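You operate a simulated robot arm through the tools that you are given. There is no shell and no other tool. Be economical: measure what you need, move in short steps, check, and stop when the job is done.

You are at the controls of a simulated robot arm. One attempt, no reset.

Task
Fetch the white band beaker and set it in the white tray. Then take the yellow knob box from the top of the island bench and put it on the glassware bench top. Then open the bench side cabinet door. Do these in the order given.

Only the result counts: the job must be done as asked and must still hold three seconds after the hand-in. Knocking over, shifting, dropping, spilling or breaking anything else fails it.

Robot
A 6-joint arm with a two-finger gripper on a trunk, on a base that drives. Base frame: it is fixed to the floor where the robot stands at the start and does not move with it; the origin is under the middle of the robot, x ahead of it, y to its left, z up; the surface under the hand at the start is at about z = 0.85. Lengths are in m, angles in degrees, forces in N, time in s.
Its first joint turns from -166.0 to 166.0 degrees. Places, roughly: bench side cabinet door [4.6, 0.5, 0.9]; glassware bench top [-1.4, -3.1, 0.8]. Payload 1.71 kg.
Tool frame: the origin (TCP) lies between the finger pads and is the grasp point; the fingertips stand 0.02 m ahead of it; z points along the fingers, y is the line along which they close. The gripper opens to 0.096 m. The gripper's body begins 0.113 m behind the TCP.
Orientation is that of the tool frame in the base frame, as a unit quaternion [x, y, z, w]. With the fingers straight down and closing along the base's y, the tool's x points along the base's -x, its y along +y and its z along -z.

Tools
- The arm moves only by the tool move_arm. Its argument "series" is text: rows parted by semicolons, each of 7 numbers parted by spaces: the finger opening in m, from 0 to 0.096, then the shift along the tool's x, y, z in units of 50 mm (1.0 is 50 mm), then the turn, a rotation vector about the tool's x, y, z in units of 8 degrees (1.0 is 8 degrees). In form: hand tx ty tz wx wy wz; .... A call has 1 to 8 rows; each row shifts and turns the commanded pose from where the row before left it, along the tool's axes as they then stand. A call with a number of a shift or a turn outside -1 to 1 is refused whole. A row lasts 0.2 s, in which the tool goes at most 0.05 m and 8.6 degrees; a call with a longer step from one row to the next is refused whole, and so is a gripper value outside its range. Where a pose cannot be reached the arm comes as near as it can. A force on the tool above 40 N (or 10 N above the force at the start of the call, whichever is more), or a blocked arm, ends the call early, and 0.2 s more pass. Each finger travels about 0.045 m/s and halts on what it meets, pressing with about 32 N; the grip force reading is that of the motor and also rises with nothing between the fingers. The clock runs only during rows and for 0.2 s after the last one: add rows that do not move to give the fingers time. The reply holds the time, the measured pose of the TCP, the force on the tool along the base axes, the opening and the grip force, in the units named above and with some noise, with the torque about the TCP (base axes, N m) and any sound that the robot's microphone picked up, and new pictures: "pictures" is both (left out), scene, wrist or none.
- Cameras (640 x 400 px; columns grow to the right, rows downward): "scene" is now at [0.0668, 0.1667, 1.5732]; the picture's right is [-0.51, -0.86, 0.01], its down [-0.59, 0.35, -0.73] and it looks along [0.62, -0.38, -0.69] (base axes); focal length 251 px, centre (320, 200). "wrist" rides on the gripper at [0.066, 0.014, -0.145] in the tool frame; the picture's right is [-0.21, 0.98, 0.00], its down [-0.88, -0.18, -0.45] and it looks along [-0.44, -0.09, 0.90] (tool axes); focal length 275 px, centre (320, 200). There is no depth. A picture from a camera that has moved, and an enlarged one, comes with that camera's place and axes in the base frame and with its lens.
- raise_lower(by): slides the trunk up (or, below 0, down) by that many m; the arm and the scene camera ride with it, the base frame stays. It gives what a move gives, with no picture.
- roll_base(legs): drives the robot by 1 to 6 legs, each [ahead, turn to the left] in m and degrees, along the robot's own axes; the way and the turn of a leg run together, so that a leg with both is an arc; at most 1.5 m and 180 degrees a leg. The arm and the cameras ride along, it lands a little off, and it stops where it bumps. It gives what a move gives, and a new picture of the scene camera.
- pan_tilt(pan, tilt): turns the head with the scene camera to pan (to the left, within 143 degrees either way) and tilt (down, from -29 to 69), counted from straight ahead of the robot. It gives what a move gives, and a new picture of the scene camera.
- inspect(camera, box): a new picture of the part [left, top, right, bottom] of that camera's present view, enlarged. No time passes.
- hand_in(): hands the job in; it is judged then, once.

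Work in short steps. Places have to be worked out from the pictures, the camera data and where the tool is seen: move nearer, look again, correct. Check each grasp and each placing, and mend what went wrong. You have 165 turns and 260 pictures in all, those below and enlarged ones among them. Open the gripper and draw the arm clear of the work before you hand the job in, unless the task says otherwise; then end with one line.

The tools are called by a JSON object that holds its "name" and its "arguments". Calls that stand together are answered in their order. move_arm: Moves the arm, as the interface text tells. Its arguments: {"type":"object","properties":{"series":{"type":"string"},"pictures":{"type":"string","enum":["both","scene","wrist","none"]}},"required":["series"]} The other tools are called the same way: raise_lower (by) slides the trunk up or down; roll_base (legs) drives the base; pan_tilt (pan, tilt) turns the head that bears the scene camera; inspect (camera, box) takes an enlarged picture of a part of a camera's view; hand_in () hands the job in.

At the start:

```text
t: 0.0
eef_pos: [0.5856, -0.2153, 1.1007]
orientation: [0.0, 1.0, 0.0, -0.001]
force: [0.4, -0.5, 0.8]
moment: [-0.02, -0.02, -0.01]
gripper_width: 0.0958
finger_force: 0.0
trunk travel left (down, up): [-0.175, 0.215]
robot x, y, heading: [0.0047, 0.0013, -0.0]
head pan, tilt: [-30.9, 42.6]
```

scene: 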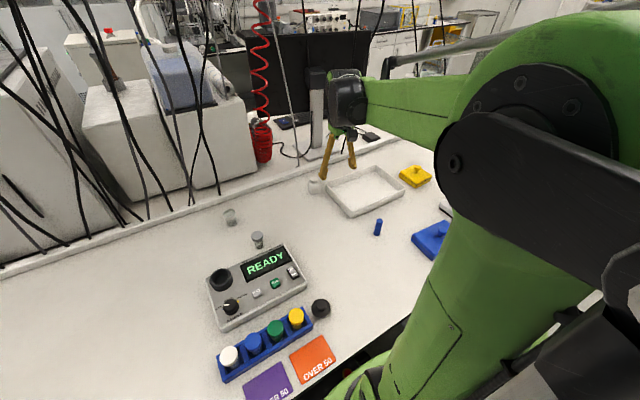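
wrist: 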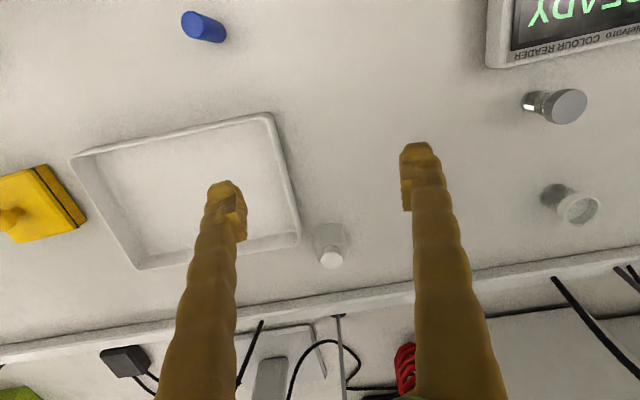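

The tray, a yellow knob box and three small vessels are in view. I enlarge the vessels to tell which one is the white band beaker.

{"name": "inspect", "arguments": {"camera": "scene", "box": [200, 150, 360, 250]}}

{"name": "inspect", "arguments": {"camera": "wrist", "box": [300, 70, 620, 270]}}

```text
4.00 times, centred on (280, 200) of scene
camera zoom: at [0.0668, 0.1667, 1.5732], right [-0.51, -0.86, 0.01], down [-0.59, 0.35, -0.73], along [0.62, -0.38, -0.69], focal length 1006 px, centre (480, 200)
```

zoom: 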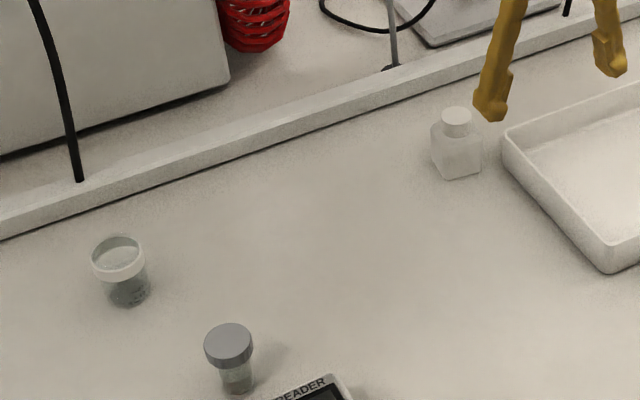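

```text
2.00 times, centred on (460, 170) of wrist
camera zoom: at [0.5203, -0.2015, 1.2453], right [0.21, 0.98, 0.0], down [0.88, -0.18, 0.44], along [0.43, -0.09, -0.9], focal length 551 px, centre (40, 260)
```

zoom: 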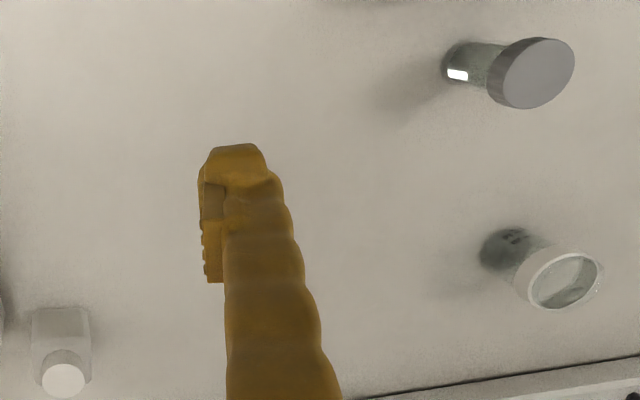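

The white band beaker is the open one with the white rim, at about (0.777, 0.123), 5 cm tall, and the tray centre is near (0.66, -0.435). I move above the beaker at the present height.

{"name": "move_arm", "arguments": {"series": "0.096 -0.475 0.8475 0 0 0 0;0.096 -0.475 0.8475 0 0 0 0;0.096 -0.475 0.8475 0 0 0 0;0.096 -0.475 0.8475 0 0 0 0;0.096 -0.475 0.8475 0 0 0 0;0.096 -0.475 0.8475 0 0 0 0;0.096 -0.475 0.8475 0 0 0 0;0.096 -0.475 0.8475 0 0 0 0"}}

```text
t: 1.8
eef_pos: [0.7595, 0.1241, 1.1123]
orientation: [0.0, 1.0, -0.001, 0.007]
force: [0.6, -0.3, -0.1]
moment: [0.06, 0.02, 0.0]
gripper_width: 0.096
finger_force: 0.0
trunk travel left (down, up): [-0.175, 0.215]
robot x, y, heading: [-0.0016, -0.0055, -0.2]
head pan, tilt: [-30.9, 42.6]
camera scene: at [0.067, 0.1664, 1.5732], right [-0.51, -0.86, 0.01], down [-0.59, 0.35, -0.73], along [0.62, -0.38, -0.69], focal length 251 px, centre (320, 200)
camera wrist: at [0.6924, 0.1372, 1.2568], right [0.21, 0.98, 0.0], down [0.87, -0.18, 0.46], along [0.45, -0.09, -0.89], focal length 275 px, centre (320, 200)
```

scene: 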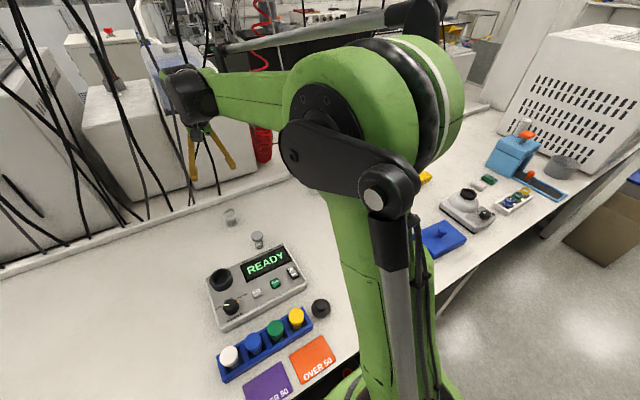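
wrist: 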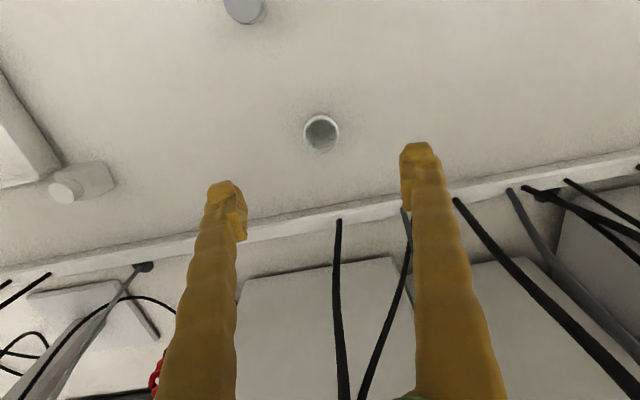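

The beaker rim is again at (0.777, 0.122), just ahead of the TCP. I descend partway while correcting x.

{"name": "move_arm", "arguments": {"series": "0.096 -0.17 -0.02 0.8 0 0 0;0.096 -0.17 -0.02 0.8 0 0 0;0.096 0 0 0.8 0 0 0;0.096 0 0 0.8 0 0 0;0.096 0 0 0 0 0 0"}}

```text
t: 3.0
eef_pos: [0.7805, 0.1221, 0.9513]
orientation: [0.0, 1.0, -0.001, 0.007]
force: [0.0, -0.2, -0.6]
moment: [-0.03, 0.01, -0.01]
gripper_width: 0.096
finger_force: 0.0
trunk travel left (down, up): [-0.175, 0.215]
robot x, y, heading: [0.0036, -0.0013, -0.1]
head pan, tilt: [-30.9, 42.6]
camera scene: at [0.0674, 0.1669, 1.5732], right [-0.51, -0.86, 0.01], down [-0.59, 0.35, -0.73], along [0.62, -0.38, -0.69], focal length 251 px, centre (320, 200)
camera wrist: at [0.7133, 0.135, 1.095], right [0.21, 0.98, 0.0], down [0.87, -0.18, 0.46], along [0.45, -0.09, -0.89], focal length 275 px, centre (320, 200)
```

scene: 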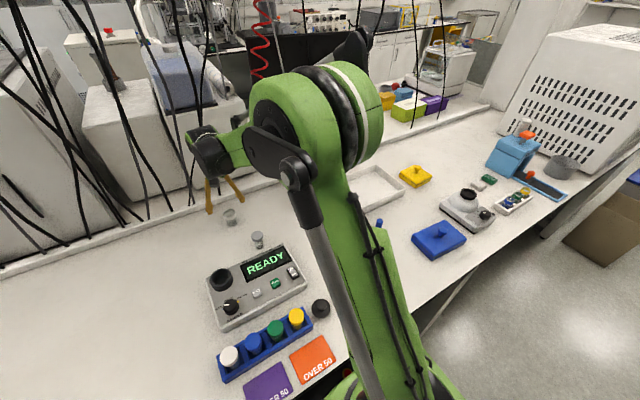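
wrist: 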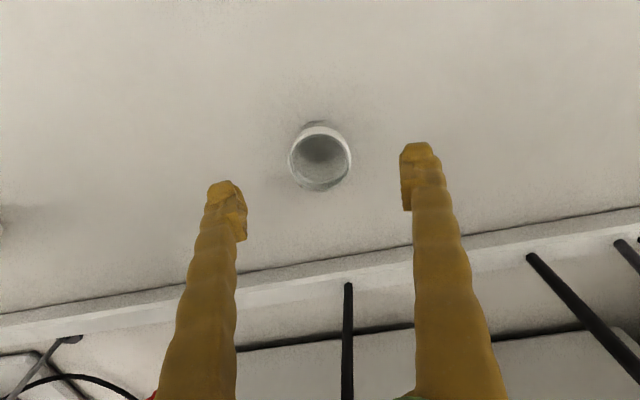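

Aligned within a few mm (rim at 0.779, 0.122; width about 47 mm). Descend to z≈0.88 and close.

{"name": "move_arm", "arguments": {"series": "0.096 0 0 0.7 0 0 0;0.096 0 0 0.7 0 0 0;0.096 0 0 0 0 0 0;0.03 0 0 0 0 0 0;0.03 0 0 0 0 0 0;0.03 0 0 0 0 0 0;0.03 0 0 0 0 0 0;0.03 0 0 0 0 0 0"}}

```text
t: 4.8
eef_pos: [0.781, 0.1227, 0.8832]
orientation: [0.0, 1.0, 0.0, 0.007]
force: [-0.8, 0.0, 0.3]
moment: [0.0, 0.02, 0.03]
gripper_width: 0.0474
finger_force: 32.1
trunk travel left (down, up): [-0.175, 0.215]
robot x, y, heading: [0.0029, 0.0031, -0.0]
head pan, tilt: [-30.9, 42.6]
camera scene: at [0.067, 0.1668, 1.5732], right [-0.51, -0.86, 0.01], down [-0.59, 0.35, -0.73], along [0.62, -0.38, -0.69], focal length 251 px, centre (320, 200)
camera wrist: at [0.7131, 0.1356, 1.027], right [0.21, 0.98, 0.0], down [0.87, -0.18, 0.46], along [0.45, -0.09, -0.89], focal length 275 px, centre (320, 200)
```

scene: 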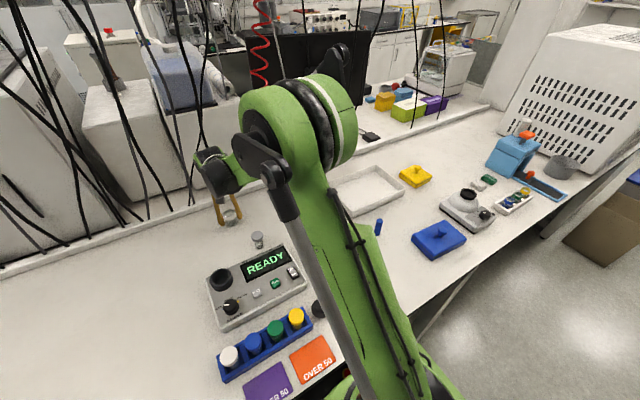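
wrist: 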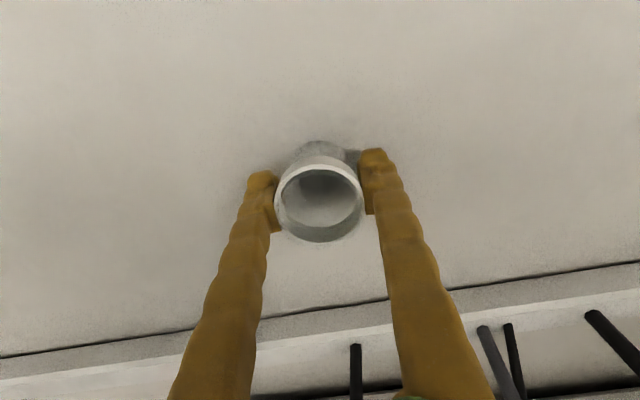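

Gripped at 47 mm. I lift about 0.14 m gently and start toward the tray.

{"name": "move_arm", "arguments": {"series": "0.03 0 0 -0.4 0 0 0;0.03 0 0 -0.7 0 0 0;0.03 0 0 -0.7 0 0 0;0.03 0 0 -0.7 0 0 0;0.03 0 0 -0.4 0 0 0;0.03 0 0 0 0 0 0;0.03 0.05 -0.3 0 0 0 0;0.03 0.1 -0.6 0 0 0 0", "pictures": "wrist"}}

{"name": "move_arm", "arguments": {"series": "0.03 0.16 -0.8 0 0 0 0;0.03 0.16 -0.8 0 0 0 0;0.03 0.16 -0.8 0 0 0 0;0.03 0.16 -0.8 0 0 0 0;0.03 0.16 -0.8 0 0 0 0;0.03 0.16 -0.8 0 0 0 0;0.03 0.16 -0.8 0 0 0 0;0.03 0.16 -0.8 0 0 0 0", "pictures": "none"}}

{"name": "move_arm", "arguments": {"series": "0.03 0.16 -0.8 0 0 0 0;0.03 0.16 -0.8 0 0 0 0;0.03 0.16 -0.8 0 0 0 0;0.03 0.16 -0.8 0 0 0 0;0.03 0.15 -0.4 0 0 0 0;0.03 0.1 -0.2 0 0 0 0;0.03 0 0 0 0 0 0"}}

```text
t: 6.6
eef_pos: [0.7729, 0.0768, 1.0267]
orientation: [0.0, 1.0, 0.0, 0.007]
force: [-0.6, 0.4, 0.0]
moment: [-0.07, 0.02, -0.01]
gripper_width: 0.0303
finger_force: 0.2
trunk travel left (down, up): [-0.175, 0.215]
robot x, y, heading: [0.0024, -0.0014, -0.0]
head pan, tilt: [-30.9, 42.6]
camera wrist: at [0.7047, 0.0907, 1.17], right [0.21, 0.98, 0.0], down [0.87, -0.18, 0.46], along [0.45, -0.09, -0.89], focal length 275 px, centre (320, 200)
```

wrist: 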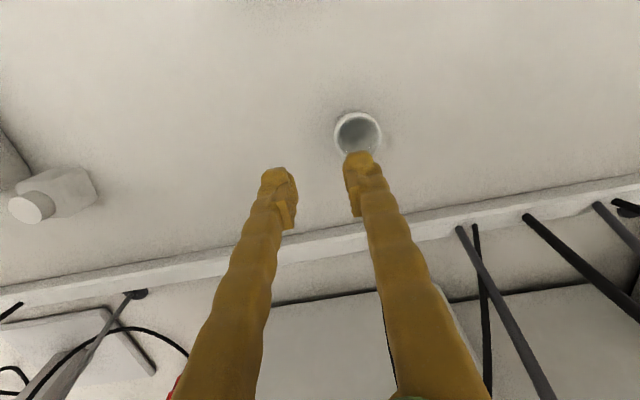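

```text
t: 8.4
eef_pos: [0.706, -0.2439, 1.0274]
orientation: [0.0, 1.0, 0.0, 0.007]
force: [1.0, -0.4, -0.1]
moment: [-0.05, 0.03, -0.01]
gripper_width: 0.0301
finger_force: 0.1
trunk travel left (down, up): [-0.175, 0.215]
robot x, y, heading: [0.0004, 0.0005, -0.3]
head pan, tilt: [-30.9, 42.6]
```

```text
t: 10.0
eef_pos: [0.6615, -0.4319, 1.0264]
orientation: [0.0, 1.0, 0.001, 0.007]
force: [-0.5, -0.9, 0.2]
moment: [0.01, 0.01, 0.0]
gripper_width: 0.0298
finger_force: 0.0
trunk travel left (down, up): [-0.175, 0.215]
robot x, y, heading: [-0.0002, -0.0001, -0.1]
head pan, tilt: [-30.9, 42.6]
camera scene: at [0.0668, 0.1666, 1.5732], right [-0.51, -0.86, 0.01], down [-0.59, 0.35, -0.73], along [0.62, -0.38, -0.69], focal length 251 px, centre (320, 200)
camera wrist: at [0.5938, -0.4178, 1.1692], right [0.21, 0.98, 0.0], down [0.87, -0.18, 0.46], along [0.45, -0.09, -0.89], focal length 275 px, centre (320, 200)
```

scene: 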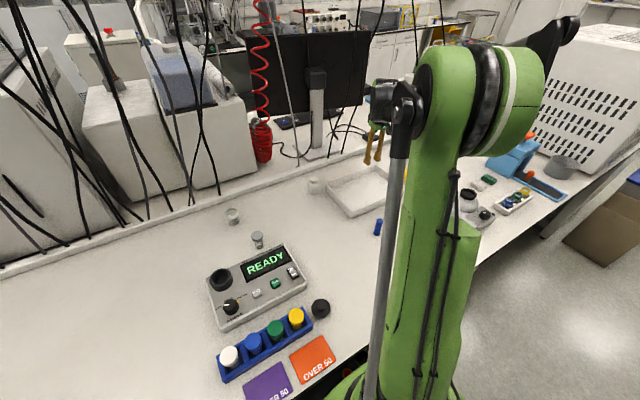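
wrist: 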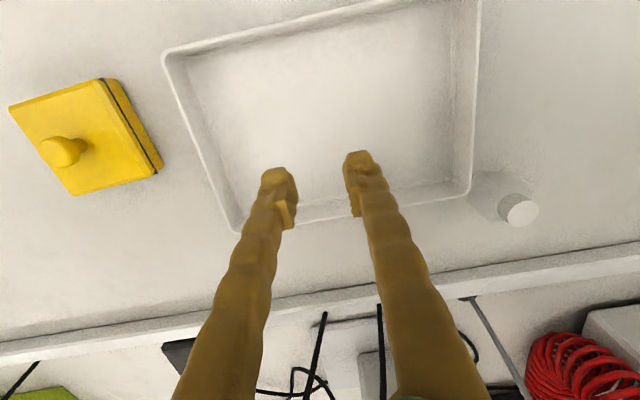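

The beaker slipped out on the lift and stands near (0.776, 0.114), still upright. I take a close look at it before trying again.

{"name": "inspect", "arguments": {"camera": "scene", "box": [208, 197, 256, 227]}}

{"name": "move_arm", "arguments": {"series": "0.096 -0.2 0.95 0 0 0 0;0.096 -0.2 0.95 0 0 0 0;0.096 -0.2 0.95 0 0 0 0;0.096 -0.2 0.95 0 0 0 0;0.096 -0.2 0.95 0 0 0 0;0.096 -0.2 0.95 0 0 0 0;0.096 -0.2 0.95 0 0 0 0;0.096 -0.2 0.95 0 0 0 0", "pictures": "none"}}

{"name": "move_arm", "arguments": {"series": "0.096 -0.2 0.95 0 0 0 0;0.096 -0.2 0.95 0 0 0 0;0.096 -0.2 0.95 0 0 0 0;0.096 -0.08 0.5 0 0 0 0;0.096 0 0 0 0 0 0"}}

```text
13.33 times, centred on (232, 212) of scene
camera zoom: at [0.0668, 0.1666, 1.5732], right [-0.51, -0.86, 0.01], down [-0.59, 0.35, -0.73], along [0.62, -0.38, -0.69], focal length 3352 px, centre (1493, 40)
```

zoom: 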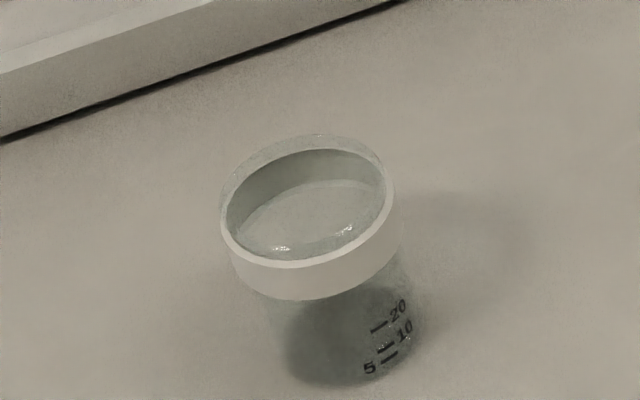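

```text
t: 11.8
eef_pos: [0.7435, -0.053, 1.0261]
orientation: [-0.001, 1.0, 0.0, 0.006]
force: [-0.3, -0.6, 0.0]
moment: [0.06, 0.01, -0.04]
gripper_width: 0.0961
finger_force: 0.1
trunk travel left (down, up): [-0.175, 0.215]
robot x, y, heading: [0.0007, 0.0011, 0.1]
head pan, tilt: [-30.9, 42.6]
```

```text
t: 13.0
eef_pos: [0.7774, 0.1156, 1.0277]
orientation: [0.0, 1.0, -0.001, 0.007]
force: [-0.1, 0.4, 0.2]
moment: [-0.04, 0.01, -0.04]
gripper_width: 0.0961
finger_force: 0.1
trunk travel left (down, up): [-0.175, 0.215]
robot x, y, heading: [-0.0018, 0.0017, -0.2]
head pan, tilt: [-30.9, 42.6]
camera scene: at [0.0671, 0.1671, 1.5731], right [-0.51, -0.86, 0.01], down [-0.59, 0.35, -0.73], along [0.62, -0.38, -0.69], focal length 251 px, centre (320, 200)
camera wrist: at [0.7101, 0.1294, 1.1728], right [0.21, 0.98, 0.0], down [0.87, -0.18, 0.46], along [0.45, -0.09, -0.89], focal length 275 px, centre (320, 200)
```

scene: 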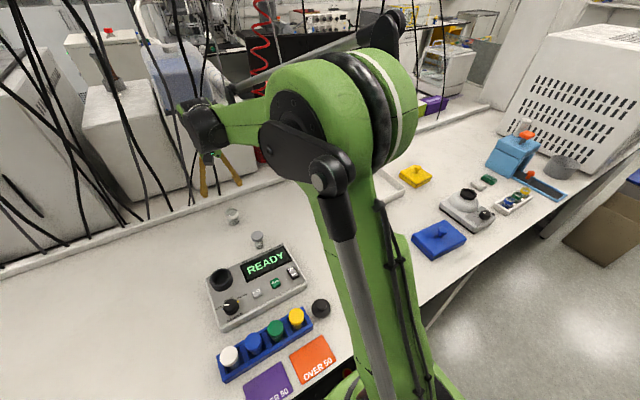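
wrist: 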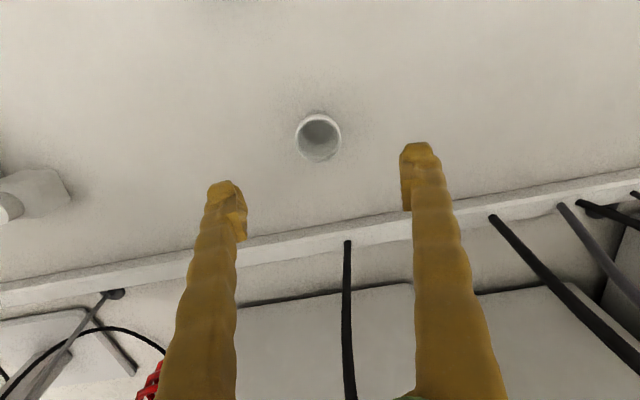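

The beaker holds liquid and has a thicker band near the rim; it stands at (0.779, 0.114). I descend a little lower than before to hold it deeper, then close fully.

{"name": "move_arm", "arguments": {"series": "0.096 0 -0.02 0.9 0 0 0;0.096 0 0 0.9 0 0 0;0.096 0 0 0.8 0 0 0;0.096 0 0 0.4 0 0 0;0.096 0 0 0.08 0 0 0", "pictures": "none"}}

{"name": "move_arm", "arguments": {"series": "0.0 0 0 0 0 0 0;0.0 0 0 0 0 0 0;0.0 0 0 0 0 0 0;0.0 0 0 0 0 0 0;0.0 0 0 0 0 0 0;0.0 0 0 0 0 0 0;0.0 0 0 0 0 0 0;0.0 0 0 0 0 0 0", "pictures": "wrist"}}

{"name": "move_arm", "arguments": {"series": "0.0 0 0 -0.05 0 0 0;0.0 0 0 -0.1 0 0 0;0.0 0 0 -0.1 0 0 0;0.0 0 0 -0.1 0 0 0;0.0 0 0 0 0 0 0", "pictures": "wrist"}}

```text
t: 14.2
eef_pos: [0.7783, 0.1149, 0.8717]
orientation: [0.0, 1.0, 0.0, 0.007]
force: [0.8, 0.8, -0.3]
moment: [0.02, -0.01, -0.01]
gripper_width: 0.0961
finger_force: 0.0
trunk travel left (down, up): [-0.175, 0.215]
robot x, y, heading: [-0.0016, -0.0018, 0.0]
head pan, tilt: [-30.9, 42.6]
```

```text
t: 16.0
eef_pos: [0.779, 0.1141, 0.8721]
orientation: [0.0, 1.0, 0.0, 0.007]
force: [-1.0, 0.3, -0.3]
moment: [0.03, -0.02, -0.03]
gripper_width: 0.0441
finger_force: 32.0
trunk travel left (down, up): [-0.175, 0.215]
robot x, y, heading: [0.0008, 0.0016, 0.0]
head pan, tilt: [-30.9, 42.6]
camera wrist: at [0.7116, 0.1278, 1.0164], right [0.21, 0.98, 0.0], down [0.87, -0.18, 0.46], along [0.45, -0.09, -0.89], focal length 275 px, centre (320, 200)
```

wrist: 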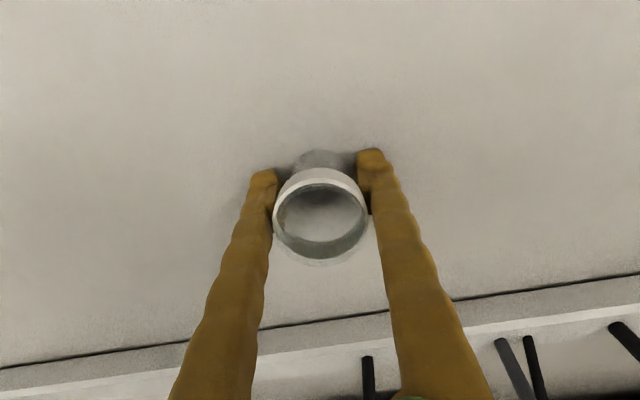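

```text
t: 17.2
eef_pos: [0.7794, 0.1148, 0.8901]
orientation: [0.0, 1.0, 0.0, 0.007]
force: [0.4, -0.1, -0.4]
moment: [-0.01, 0.02, 0.03]
gripper_width: 0.0439
finger_force: 32.1
trunk travel left (down, up): [-0.175, 0.215]
robot x, y, heading: [-0.0021, 0.0011, -0.1]
head pan, tilt: [-30.9, 42.6]
camera wrist: at [0.7102, 0.1275, 1.0342], right [0.21, 0.98, 0.0], down [0.87, -0.18, 0.46], along [0.45, -0.09, -0.89], focal length 275 px, centre (320, 200)
```

wrist: 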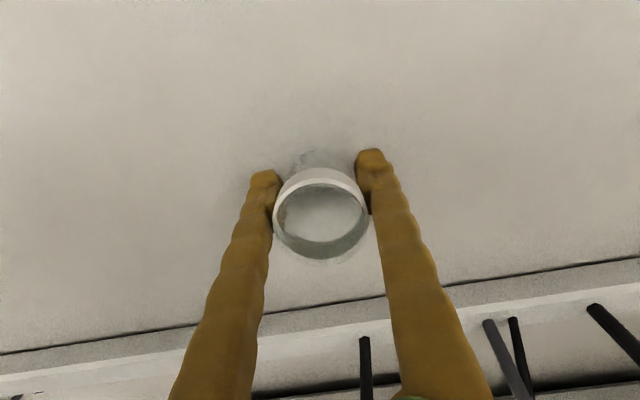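

Now it is held on the body below the band (44 mm) and rises with the hand. I continue lifting slowly, checking the grip.

{"name": "move_arm", "arguments": {"series": "0.0 0 0 -0.2 0 0 0;0.0 0 0 -0.3 0 0 0;0.0 0 0 -0.4 0 0 0;0.0 0 0 -0.4 0 0 0;0.0 0 0 -0.4 0 0 0;0.0 0 0 -0.3 0 0 0;0.0 0 0 -0.1 0 0 0;0.0 0 0 0 0 0 0", "pictures": "wrist"}}

```text
t: 19.0
eef_pos: [0.7752, 0.1129, 0.9958]
orientation: [0.0, 1.0, -0.001, 0.007]
force: [0.5, -0.6, -0.9]
moment: [0.03, 0.0, 0.01]
gripper_width: 0.0439
finger_force: 32.1
trunk travel left (down, up): [-0.175, 0.215]
robot x, y, heading: [-0.0006, -0.0032, 0.1]
head pan, tilt: [-30.9, 42.6]
camera wrist: at [0.7088, 0.1264, 1.1398], right [0.21, 0.98, 0.0], down [0.87, -0.18, 0.46], along [0.45, -0.09, -0.89], focal length 275 px, centre (320, 200)
```

wrist: 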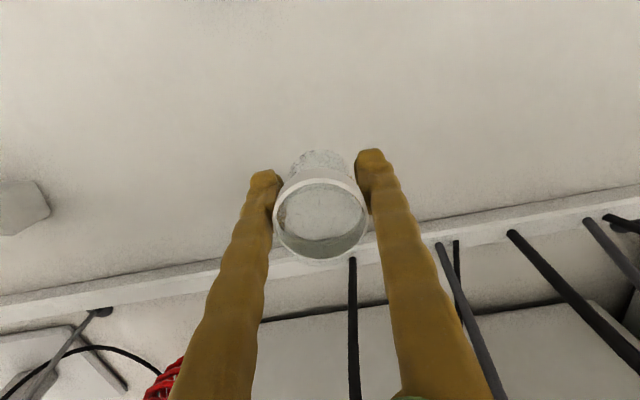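

Held firmly. I carry it smoothly toward the tray centre at (0.65, -0.42).

{"name": "move_arm", "arguments": {"series": "0 0.03 -0.15 0 0 0 0;0 0.07 -0.3 0 0 0 0;0 0.1 -0.45 0 0 0 0;0 0.14 -0.6 0 0 0 0;0 0.14 -0.6 0 0 0 0;0 0.14 -0.6 0 0 0 0;0 0.14 -0.6 0 0 0 0;0 0.14 -0.6 0 0 0 0", "pictures": "none"}}

{"name": "move_arm", "arguments": {"series": "0 0.14 -0.6 0 0 0 0;0 0.14 -0.6 0 0 0 0;0 0.14 -0.6 0 0 0 0;0 0.14 -0.6 0 0 0 0;0 0.14 -0.6 0 0 0 0;0 0.14 -0.6 0 0 0 0;0 0.14 -0.6 0 0 0 0;0 0.14 -0.6 0 0 0 0", "pictures": "none"}}

{"name": "move_arm", "arguments": {"series": "0 0.14 -0.6 0 0 0 0;0 0.14 -0.6 0 0 0 0;0 0.1 -0.45 0 0 0 0;0 0.07 -0.3 0 0 0 0;0 0.03 -0.15 0 0 0 0;0 0 0 0 0 0 0"}}

```text
t: 20.8
eef_pos: [0.7311, -0.0806, 0.9946]
orientation: [0.0, 1.0, 0.0, 0.007]
force: [-0.2, 0.3, 0.1]
moment: [-0.05, 0.05, 0.02]
gripper_width: 0.0438
finger_force: 31.7
trunk travel left (down, up): [-0.175, 0.215]
robot x, y, heading: [0.0005, -0.003, 0.2]
head pan, tilt: [-30.9, 42.6]
```

```text
t: 22.6
eef_pos: [0.6769, -0.3213, 0.9934]
orientation: [0.0, 1.0, -0.001, 0.006]
force: [-0.1, 0.2, -0.5]
moment: [-0.04, 0.01, -0.01]
gripper_width: 0.0439
finger_force: 31.7
trunk travel left (down, up): [-0.175, 0.215]
robot x, y, heading: [-0.002, 0.0032, 0.1]
head pan, tilt: [-30.9, 42.6]
```

```text
t: 24.0
eef_pos: [0.6526, -0.4279, 0.9927]
orientation: [-0.001, 1.0, 0.0, 0.007]
force: [0.3, -0.4, 0.6]
moment: [0.04, 0.0, 0.03]
gripper_width: 0.044
finger_force: 32.2
trunk travel left (down, up): [-0.175, 0.215]
robot x, y, heading: [0.0006, 0.0004, 0.1]
head pan, tilt: [-30.9, 42.6]
camera scene: at [0.0669, 0.1665, 1.5732], right [-0.51, -0.86, 0.01], down [-0.59, 0.35, -0.73], along [0.62, -0.38, -0.69], focal length 251 px, centre (320, 200)
camera wrist: at [0.5852, -0.4138, 1.1363], right [0.21, 0.98, 0.0], down [0.87, -0.18, 0.46], along [0.45, -0.09, -0.89], focal length 275 px, centre (320, 200)
```

scene: 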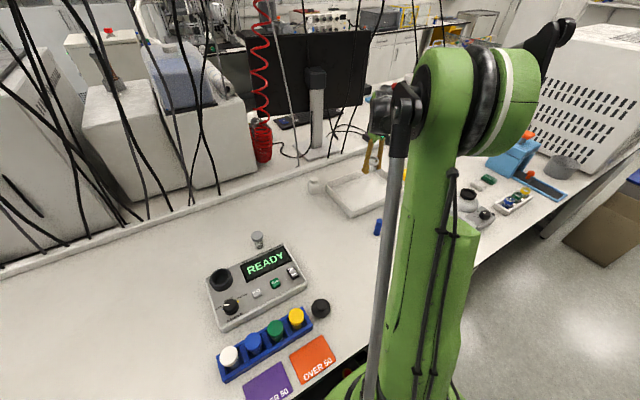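
wrist: 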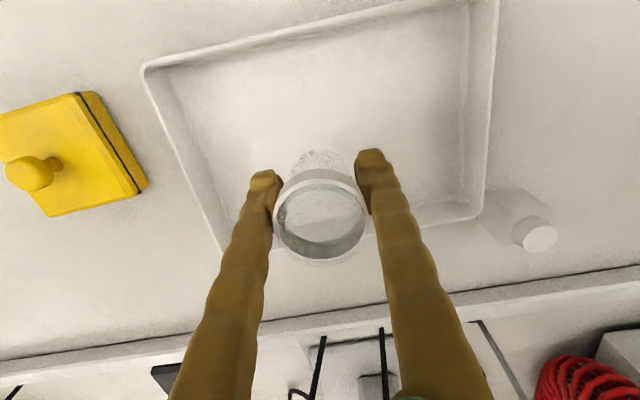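

Over the tray interior (rim spans x 0.576–0.733). I lower to just above the tray floor.

{"name": "move_arm", "arguments": {"series": "0 0 0.05 0.2 0 0 0;0 0 0 0.4 0 0 0;0 0 0 0.5 0 0 0;0 0 0 0.5 0 0 0;0 0 0 0.3 0 0 0;0 0 0 0.2 0 0 0;0 0 0 0 0 0 0", "pictures": "wrist"}}

```text
t: 25.6
eef_pos: [0.6538, -0.4231, 0.8883]
orientation: [0.0, 1.0, 0.0, 0.008]
force: [-0.3, -0.8, -1.3]
moment: [0.04, -0.01, 0.04]
gripper_width: 0.044
finger_force: 32.3
trunk travel left (down, up): [-0.175, 0.215]
robot x, y, heading: [-0.001, -0.0031, 0.1]
head pan, tilt: [-30.9, 42.6]
camera wrist: at [0.5859, -0.4103, 1.0328], right [0.21, 0.98, 0.0], down [0.87, -0.18, 0.46], along [0.45, -0.09, -0.89], focal length 275 px, centre (320, 200)
```

wrist: 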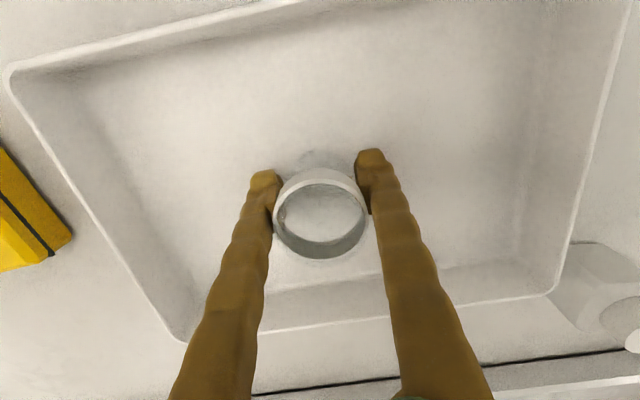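

I creep down to find the floor contact by force.

{"name": "move_arm", "arguments": {"series": "0 0 0 0.05 0 0 0;0 0 0 0.05 0 0 0;0 0 0 0.05 0 0 0;0 0 0 0 0 0 0", "pictures": "none"}}

{"name": "move_arm", "arguments": {"series": "0 0 0 0.04 0 0 0;0 0 0 0 0 0 0", "pictures": "none"}}

```text
t: 26.6
eef_pos: [0.6536, -0.4248, 0.8803]
orientation: [0.0, 1.0, 0.0, 0.007]
force: [0.5, -0.1, -0.6]
moment: [0.05, -0.02, 0.02]
gripper_width: 0.0439
finger_force: 32.3
trunk travel left (down, up): [-0.175, 0.215]
robot x, y, heading: [0.0001, -0.0034, -0.2]
head pan, tilt: [-30.9, 42.6]
```

```text
t: 27.2
eef_pos: [0.6538, -0.4231, 0.8795]
orientation: [0.0, 1.0, 0.0, 0.007]
force: [-0.1, 0.4, 0.2]
moment: [-0.01, 0.02, 0.01]
gripper_width: 0.0438
finger_force: 31.8
trunk travel left (down, up): [-0.175, 0.215]
robot x, y, heading: [-0.0027, -0.0015, -0.1]
head pan, tilt: [-30.9, 42.6]
```

No clear contact yet; two more small steps.

{"name": "move_arm", "arguments": {"series": "0 0 0 0.04 0 0 0;0 0 0 0 0 0 0", "pictures": "none"}}

{"name": "move_arm", "arguments": {"series": "0 0 0 0.04 0 0 0;0 0 0 0 0 0 0", "pictures": "none"}}

```text
t: 27.8
eef_pos: [0.6539, -0.4239, 0.8769]
orientation: [0.0, 1.0, -0.001, 0.007]
force: [0.4, 0.5, 0.2]
moment: [-0.01, 0.02, -0.01]
gripper_width: 0.044
finger_force: 31.9
trunk travel left (down, up): [-0.175, 0.215]
robot x, y, heading: [-0.0013, -0.0003, -0.1]
head pan, tilt: [-30.9, 42.6]
```

```text
t: 28.4
eef_pos: [0.6526, -0.4239, 0.8763]
orientation: [0.0, 1.0, -0.001, 0.007]
force: [5.1, -4.5, 22.1]
moment: [-0.08, -0.12, 0.04]
gripper_width: 0.0439
finger_force: 32.2
trunk travel left (down, up): [-0.175, 0.215]
robot x, y, heading: [-0.003, 0.0026, 0.0]
head pan, tilt: [-30.9, 42.6]
```

Contact at z≈0.876 with 22 N. I back off a hair and open the fingers.

{"name": "move_arm", "arguments": {"series": "0 0 0 -0.03 0 0 0;0.06 0 0 0 0 0 0;0.096 0 0 0 0 0 0;0.096 0 0 0 0 0 0;0.096 0 0 0 0 0 0;0.096 0 0 0 0 0 0", "pictures": "none"}}

{"name": "move_arm", "arguments": {"series": "0.096 0 0 -0.3 0 0 0;0.096 0 0 -0.8 0 0 0;0.096 0 0 -0.9 0 0 0;0.096 0 0 -0.9 0 0 0;0.096 0 0 0 0 0 0"}}

```text
t: 29.8
eef_pos: [0.6539, -0.424, 0.8763]
orientation: [0.0, 1.0, -0.001, 0.007]
force: [0.3, 0.6, -0.1]
moment: [0.01, -0.01, 0.01]
gripper_width: 0.0959
finger_force: 0.0
trunk travel left (down, up): [-0.175, 0.215]
robot x, y, heading: [0.0032, 0.0006, -0.1]
head pan, tilt: [-30.9, 42.6]
```

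```text
t: 31.0
eef_pos: [0.6523, -0.4214, 1.0212]
orientation: [0.001, 1.0, 0.001, 0.008]
force: [-0.9, 0.5, 0.8]
moment: [-0.02, -0.06, 0.02]
gripper_width: 0.0961
finger_force: 0.1
trunk travel left (down, up): [-0.175, 0.215]
robot x, y, heading: [-0.0026, -0.0019, -0.3]
head pan, tilt: [-30.9, 42.6]
camera scene: at [0.0665, 0.1669, 1.5731], right [-0.51, -0.86, 0.01], down [-0.59, 0.35, -0.73], along [0.62, -0.38, -0.69], focal length 251 px, centre (320, 200)
camera wrist: at [0.5838, -0.4076, 1.1646], right [0.21, 0.98, 0.0], down [0.87, -0.18, 0.46], along [0.45, -0.09, -0.89], focal length 275 px, centre (320, 200)
```

scene: 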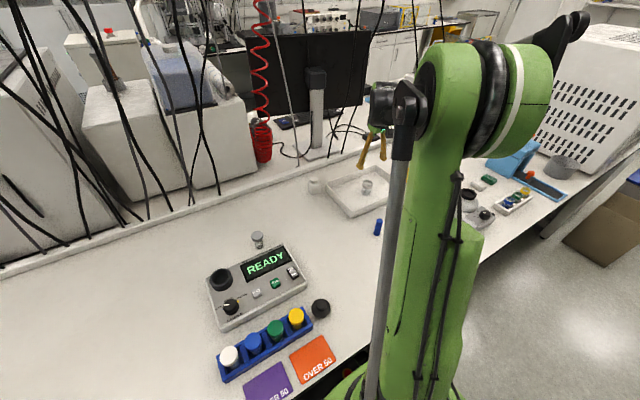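
wrist: 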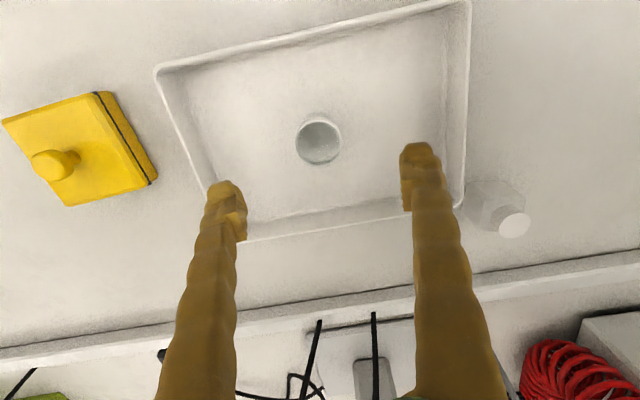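

The beaker stands in the tray. Before taking the yellow box I look around to find the benches and check whether this bench is the island bench.

{"name": "pan_tilt", "arguments": {"pan": -75, "tilt": 15}}

{"name": "pan_tilt", "arguments": {"pan": -140, "tilt": 15}}

{"name": "pan_tilt", "arguments": {"pan": 140, "tilt": 15}}

{"name": "pan_tilt", "arguments": {"pan": 60, "tilt": 15}}

{"name": "pan_tilt", "arguments": {"pan": 0, "tilt": 10}}

```text
t: 32.1
eef_pos: [0.6513, -0.4205, 1.0194]
orientation: [0.0, 1.0, 0.0, 0.007]
force: [-0.1, 0.1, 1.0]
moment: [-0.01, 0.03, -0.01]
gripper_width: 0.0957
finger_force: 0.1
trunk travel left (down, up): [-0.175, 0.215]
robot x, y, heading: [-0.001, 0.0005, -0.1]
head pan, tilt: [-75.0, 15.0]
camera scene: at [0.0205, 0.1192, 1.6172], right [-0.97, -0.26, 0.02], down [-0.08, 0.25, -0.96], along [0.25, -0.93, -0.26], focal length 251 px, centre (320, 200)
```

scene: 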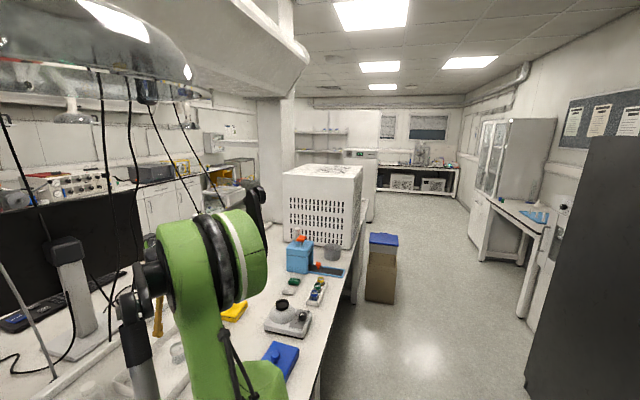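

```text
t: 33.5
eef_pos: [0.6519, -0.4214, 1.0203]
orientation: [0.0, 1.0, -0.002, 0.007]
force: [-0.4, -0.3, 0.2]
moment: [0.01, 0.02, -0.03]
gripper_width: 0.096
finger_force: 0.1
trunk travel left (down, up): [-0.175, 0.215]
robot x, y, heading: [-0.001, -0.0002, 0.1]
head pan, tilt: [-140.0, 15.0]
camera scene: at [-0.0753, 0.1493, 1.6188], right [-0.64, 0.77, 0.01], down [0.18, 0.17, -0.97], along [-0.74, -0.62, -0.25], focal length 251 px, centre (320, 200)
```

scene: 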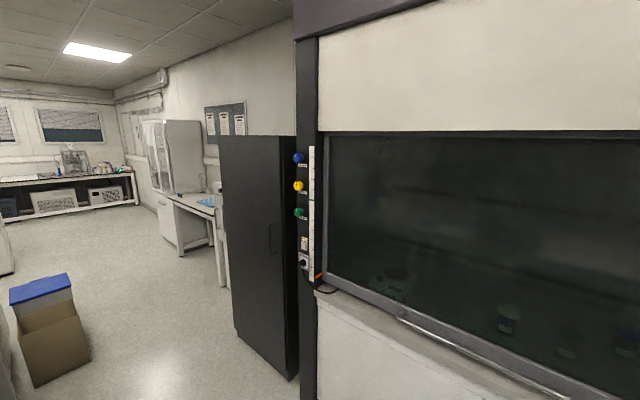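

```text
t: 37.3
eef_pos: [0.6511, -0.4214, 1.02]
orientation: [0.0, 1.0, 0.0, 0.008]
force: [-0.1, -0.1, 0.5]
moment: [0.02, -0.01, 0.04]
gripper_width: 0.0961
finger_force: 0.1
trunk travel left (down, up): [-0.175, 0.215]
robot x, y, heading: [-0.0024, -0.0004, 0.0]
head pan, tilt: [140.0, 15.0]
camera scene: at [-0.0753, 0.2695, 1.6188], right [0.64, 0.77, -0.01], down [0.18, -0.17, -0.97], along [-0.74, 0.62, -0.25], focal length 251 px, centre (320, 200)
```

scene: 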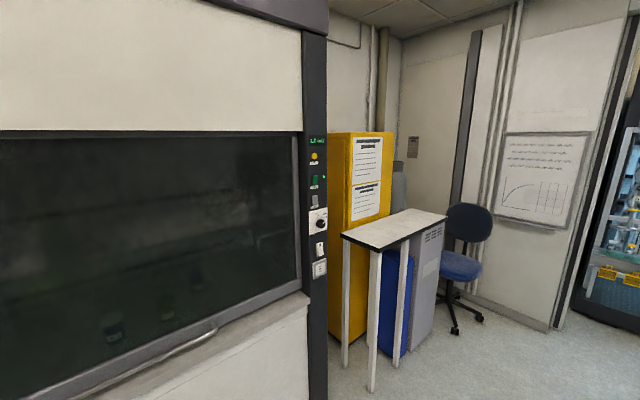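

```text
t: 38.9
eef_pos: [0.6508, -0.4222, 1.0212]
orientation: [0.0, 1.0, -0.001, 0.007]
force: [0.3, -1.2, 0.6]
moment: [0.03, 0.02, -0.01]
gripper_width: 0.0961
finger_force: 0.0
trunk travel left (down, up): [-0.175, 0.215]
robot x, y, heading: [-0.0044, 0.0013, -0.4]
head pan, tilt: [60.0, 15.0]
camera scene: at [0.0429, 0.2903, 1.6169], right [0.87, -0.5, -0.01], down [-0.14, -0.22, -0.96], along [0.48, 0.84, -0.27], focal length 251 px, centre (320, 200)
```

scene: 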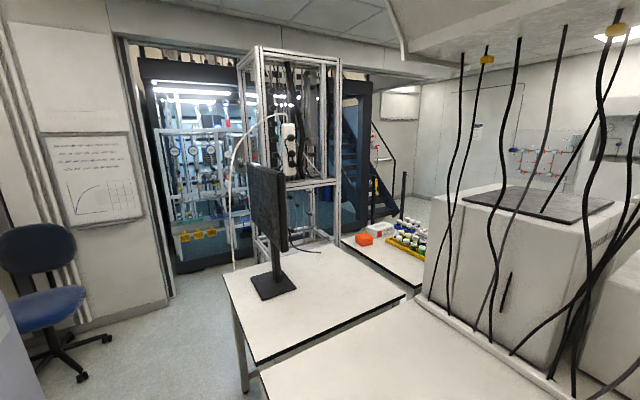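

```text
t: 40.2
eef_pos: [0.6511, -0.4213, 1.0206]
orientation: [0.0, 1.0, 0.0, 0.007]
force: [-0.7, -0.2, 1.1]
moment: [0.05, -0.01, 0.02]
gripper_width: 0.0958
finger_force: 0.0
trunk travel left (down, up): [-0.175, 0.215]
robot x, y, heading: [0.0009, 0.0026, -0.1]
head pan, tilt: [0.0, 10.0]
camera scene: at [0.0893, 0.2095, 1.6243], right [0.0, -1.0, 0.0], down [-0.19, 0.0, -0.98], along [0.98, 0.0, -0.19], focal length 251 px, centre (320, 200)
```

scene: 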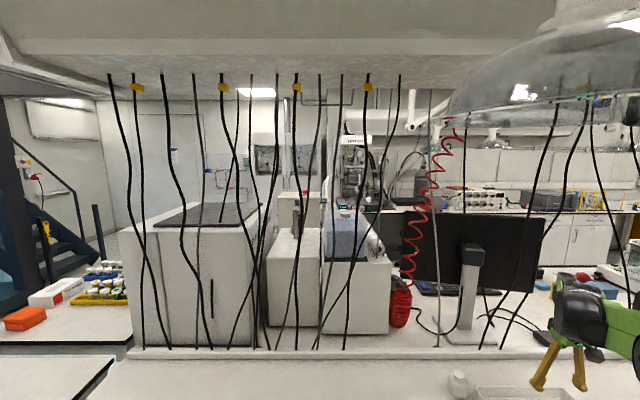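

This is the island bench; the glassware bench is by the glass cabinet beyond the black locker. I move over the yellow box near (0.60, -0.665) and look closely.

{"name": "move_arm", "arguments": {"series": "0.096 0.2 -0.8 -0.3 0 0 0;0.096 0.2 -0.8 -0.3 0 0 0;0.096 0.2 -0.8 0 0 0 0;0.096 0.2 -0.8 0 0 0 0;0.096 0.2 -0.8 0 0 0 0;0.096 0 -0.8 0 0 0 0;0.096 0 0 0 0 0 0", "pictures": "none"}}

{"name": "pan_tilt", "arguments": {"pan": -48, "tilt": 35}}

{"name": "inspect", "arguments": {"camera": "wrist", "box": [0, 0, 640, 400]}}

```text
t: 41.8
eef_pos: [0.6015, -0.6644, 1.0502]
orientation: [-0.001, 1.0, 0.0, 0.008]
force: [0.8, 0.0, 0.3]
moment: [0.04, 0.01, -0.01]
gripper_width: 0.096
finger_force: 0.1
trunk travel left (down, up): [-0.175, 0.215]
robot x, y, heading: [0.0011, 0.0018, -0.1]
head pan, tilt: [0.0, 10.0]
```

```text
t: 42.9
eef_pos: [0.5999, -0.6643, 1.0512]
orientation: [0.0, 1.0, 0.0, 0.007]
force: [-0.1, -0.8, -0.3]
moment: [0.01, 0.0, 0.01]
gripper_width: 0.096
finger_force: 0.1
trunk travel left (down, up): [-0.175, 0.215]
robot x, y, heading: [0.0005, 0.0002, -0.2]
head pan, tilt: [-48.0, 35.0]
camera scene: at [0.0547, 0.1439, 1.5848], right [-0.74, -0.67, 0.01], down [-0.4, 0.43, -0.81], along [0.54, -0.61, -0.58], focal length 251 px, centre (320, 200)
```

scene: 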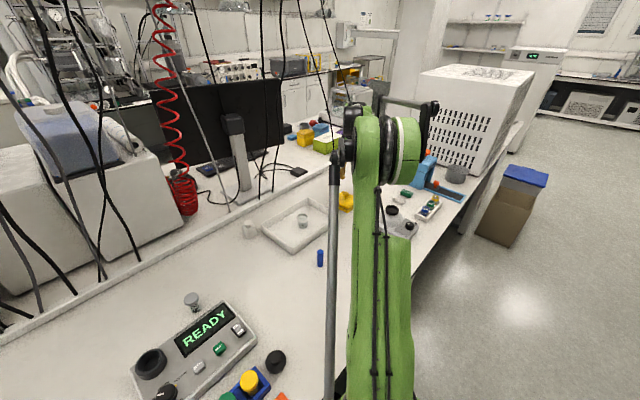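

```text
1.00 times, centred on (320, 200) of wrist (not enlarged: the box is as wide or as high as the picture)
camera zoom: at [0.5326, -0.6502, 1.1956], right [0.21, 0.98, 0.0], down [0.87, -0.18, 0.46], along [0.45, -0.09, -0.89], focal length 275 px, centre (320, 200)
```

zoom: 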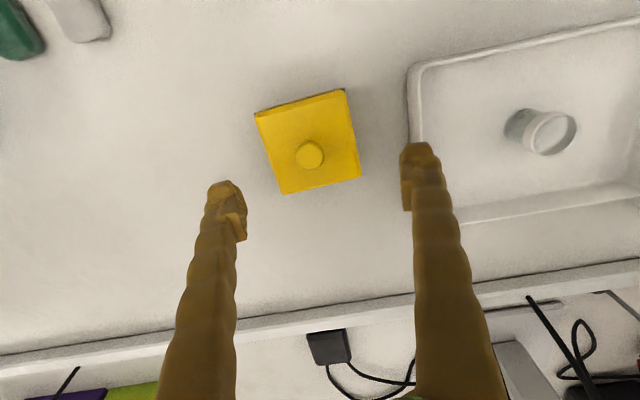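

The box is a ~10 cm square aligned with the base axes, centre about (0.622, -0.680), with a knob on top. I enlarge to judge the knob and any lid seam.

{"name": "inspect", "arguments": {"camera": "wrist", "box": [230, 75, 390, 205]}}

{"name": "inspect", "arguments": {"camera": "scene", "box": [320, 150, 480, 250]}}

```text
3.08 times, centred on (310, 140) of wrist
camera zoom: at [0.5326, -0.6502, 1.1956], right [0.21, 0.98, 0.0], down [0.87, -0.18, 0.46], along [0.45, -0.09, -0.89], focal length 847 px, centre (351, 385)
```

zoom: 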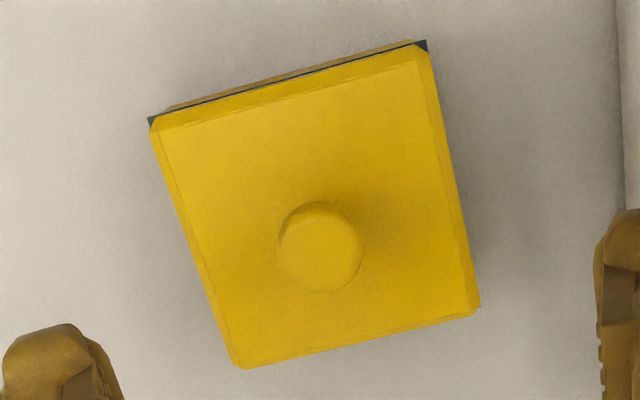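

```text
4.00 times, centred on (400, 200) of scene
camera zoom: at [0.0547, 0.1439, 1.5848], right [-0.74, -0.67, 0.01], down [-0.4, 0.43, -0.81], along [0.54, -0.61, -0.58], focal length 1006 px, centre (0, 200)
```

zoom: 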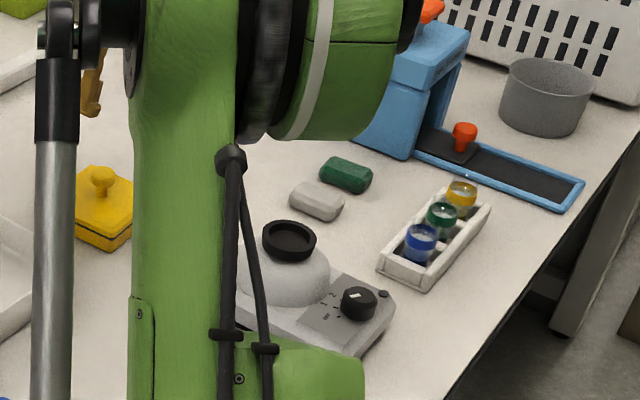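

Knob head centre triangulates to about (0.620, -0.680, 0.91), 32 mm wide, box top about 0.88. I centre above it and descend to z≈0.95.

{"name": "move_arm", "arguments": {"series": "0.096 -0.4 -0.3 0 0 0 0;0.096 0 0 0.7 0 0 0;0.096 0 0 0.7 0 0 0;0.096 0 0 0.6 0 0 0;0.096 0 0 0 0 0 0", "pictures": "both"}}

```text
t: 44.1
eef_pos: [0.6234, -0.6808, 0.9508]
orientation: [0.0, 1.0, 0.0, 0.006]
force: [0.6, 0.3, -0.5]
moment: [0.0, 0.03, 0.0]
gripper_width: 0.0959
finger_force: 0.0
trunk travel left (down, up): [-0.175, 0.215]
robot x, y, heading: [0.0004, -0.0015, 0.1]
head pan, tilt: [-48.0, 35.0]
camera scene: at [0.0549, 0.1436, 1.5848], right [-0.74, -0.67, 0.01], down [-0.4, 0.43, -0.81], along [0.54, -0.61, -0.58], focal length 251 px, centre (320, 200)
camera wrist: at [0.5556, -0.6671, 1.0944], right [0.21, 0.98, 0.0], down [0.87, -0.18, 0.46], along [0.45, -0.09, -0.89], focal length 275 px, centre (320, 200)
```

scene: 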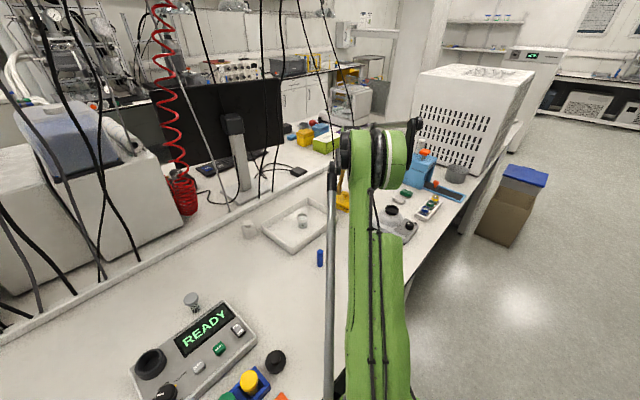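
wrist: 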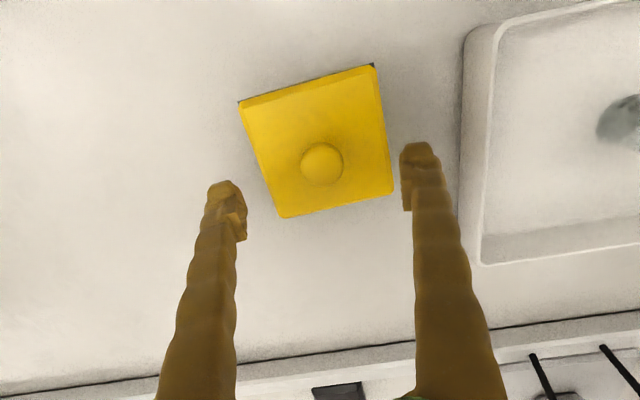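

The knob is centred between the fingers. I descend to z≈0.912 (tips just above the box top) and close on the knob.

{"name": "move_arm", "arguments": {"series": "0.096 0 0 0.4 0 0 0;0.096 0 0 0.3 0 0 0;0.096 0 0 0.06 0 0 0;0.03 0 0 0 0 0 0;0.0 0 0 0 0 0 0;0.0 0 0 0 0 0 0;0.0 0 0 0 0 0 0;0.0 0 0 0 0 0 0", "pictures": "none"}}

{"name": "move_arm", "arguments": {"series": "0 0 0 0 0 0 0;0 0 0 0 0 0 0;0 0 0 0 0 0 0;0 0 0 0 0 0 0", "pictures": "both"}}

```text
t: 45.9
eef_pos: [0.6228, -0.6795, 0.9138]
orientation: [0.0, 1.0, -0.001, 0.006]
force: [-0.5, 0.2, 0.0]
moment: [0.0, 0.01, -0.03]
gripper_width: 0.0267
finger_force: 27.7
trunk travel left (down, up): [-0.175, 0.215]
robot x, y, heading: [0.0016, -0.0011, 0.2]
head pan, tilt: [-48.0, 35.0]
```

```text
t: 46.9
eef_pos: [0.6238, -0.6791, 0.9128]
orientation: [0.0, 1.0, 0.0, 0.006]
force: [-0.4, -0.4, 0.6]
moment: [-0.01, 0.02, -0.02]
gripper_width: 0.0263
finger_force: 31.9
trunk travel left (down, up): [-0.175, 0.215]
robot x, y, heading: [-0.0022, -0.0004, -0.1]
head pan, tilt: [-48.0, 35.0]
camera scene: at [0.0547, 0.1439, 1.5848], right [-0.74, -0.67, 0.01], down [-0.4, 0.43, -0.81], along [0.54, -0.61, -0.58], focal length 251 px, centre (320, 200)
camera wrist: at [0.5556, -0.6652, 1.0568], right [0.21, 0.98, 0.0], down [0.87, -0.18, 0.46], along [0.45, -0.09, -0.89], focal length 275 px, centre (320, 200)
```

scene: 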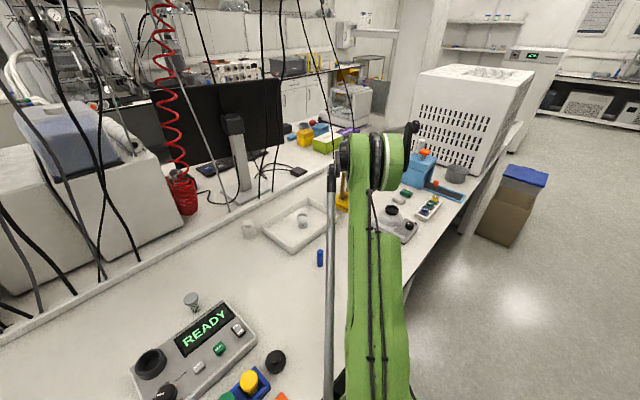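
wrist: 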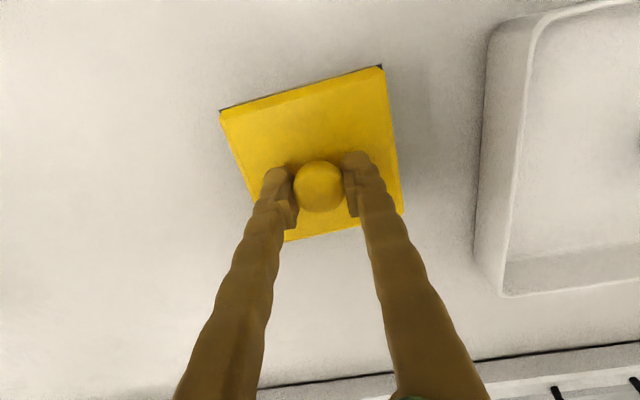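

Gripped at 26 mm. I lift slowly by 3 cm and check.

{"name": "move_arm", "arguments": {"series": "0 0 0 -0.1 0 0 0;0 0 0 -0.15 0 0 0;0 0 0 -0.15 0 0 0;0 0 0 -0.15 0 0 0;0 0 0 -0.1 0 0 0;0 0 0 0 0 0 0", "pictures": "wrist"}}

```text
t: 48.3
eef_pos: [0.6215, -0.6794, 0.9453]
orientation: [0.0, 1.0, 0.0, 0.007]
force: [1.2, -0.3, -1.9]
moment: [0.0, 0.0, -0.01]
gripper_width: 0.0263
finger_force: 32.3
trunk travel left (down, up): [-0.175, 0.215]
robot x, y, heading: [-0.0041, -0.0011, -0.1]
head pan, tilt: [-48.0, 35.0]
camera wrist: at [0.5544, -0.6653, 1.0891], right [0.21, 0.98, 0.0], down [0.87, -0.18, 0.46], along [0.45, -0.09, -0.89], focal length 275 px, centre (320, 200)
```

wrist: 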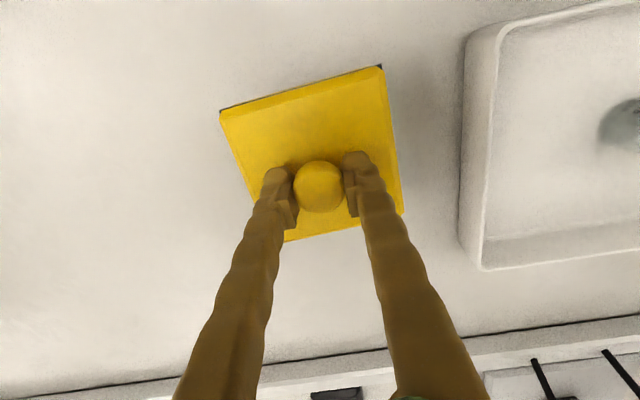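

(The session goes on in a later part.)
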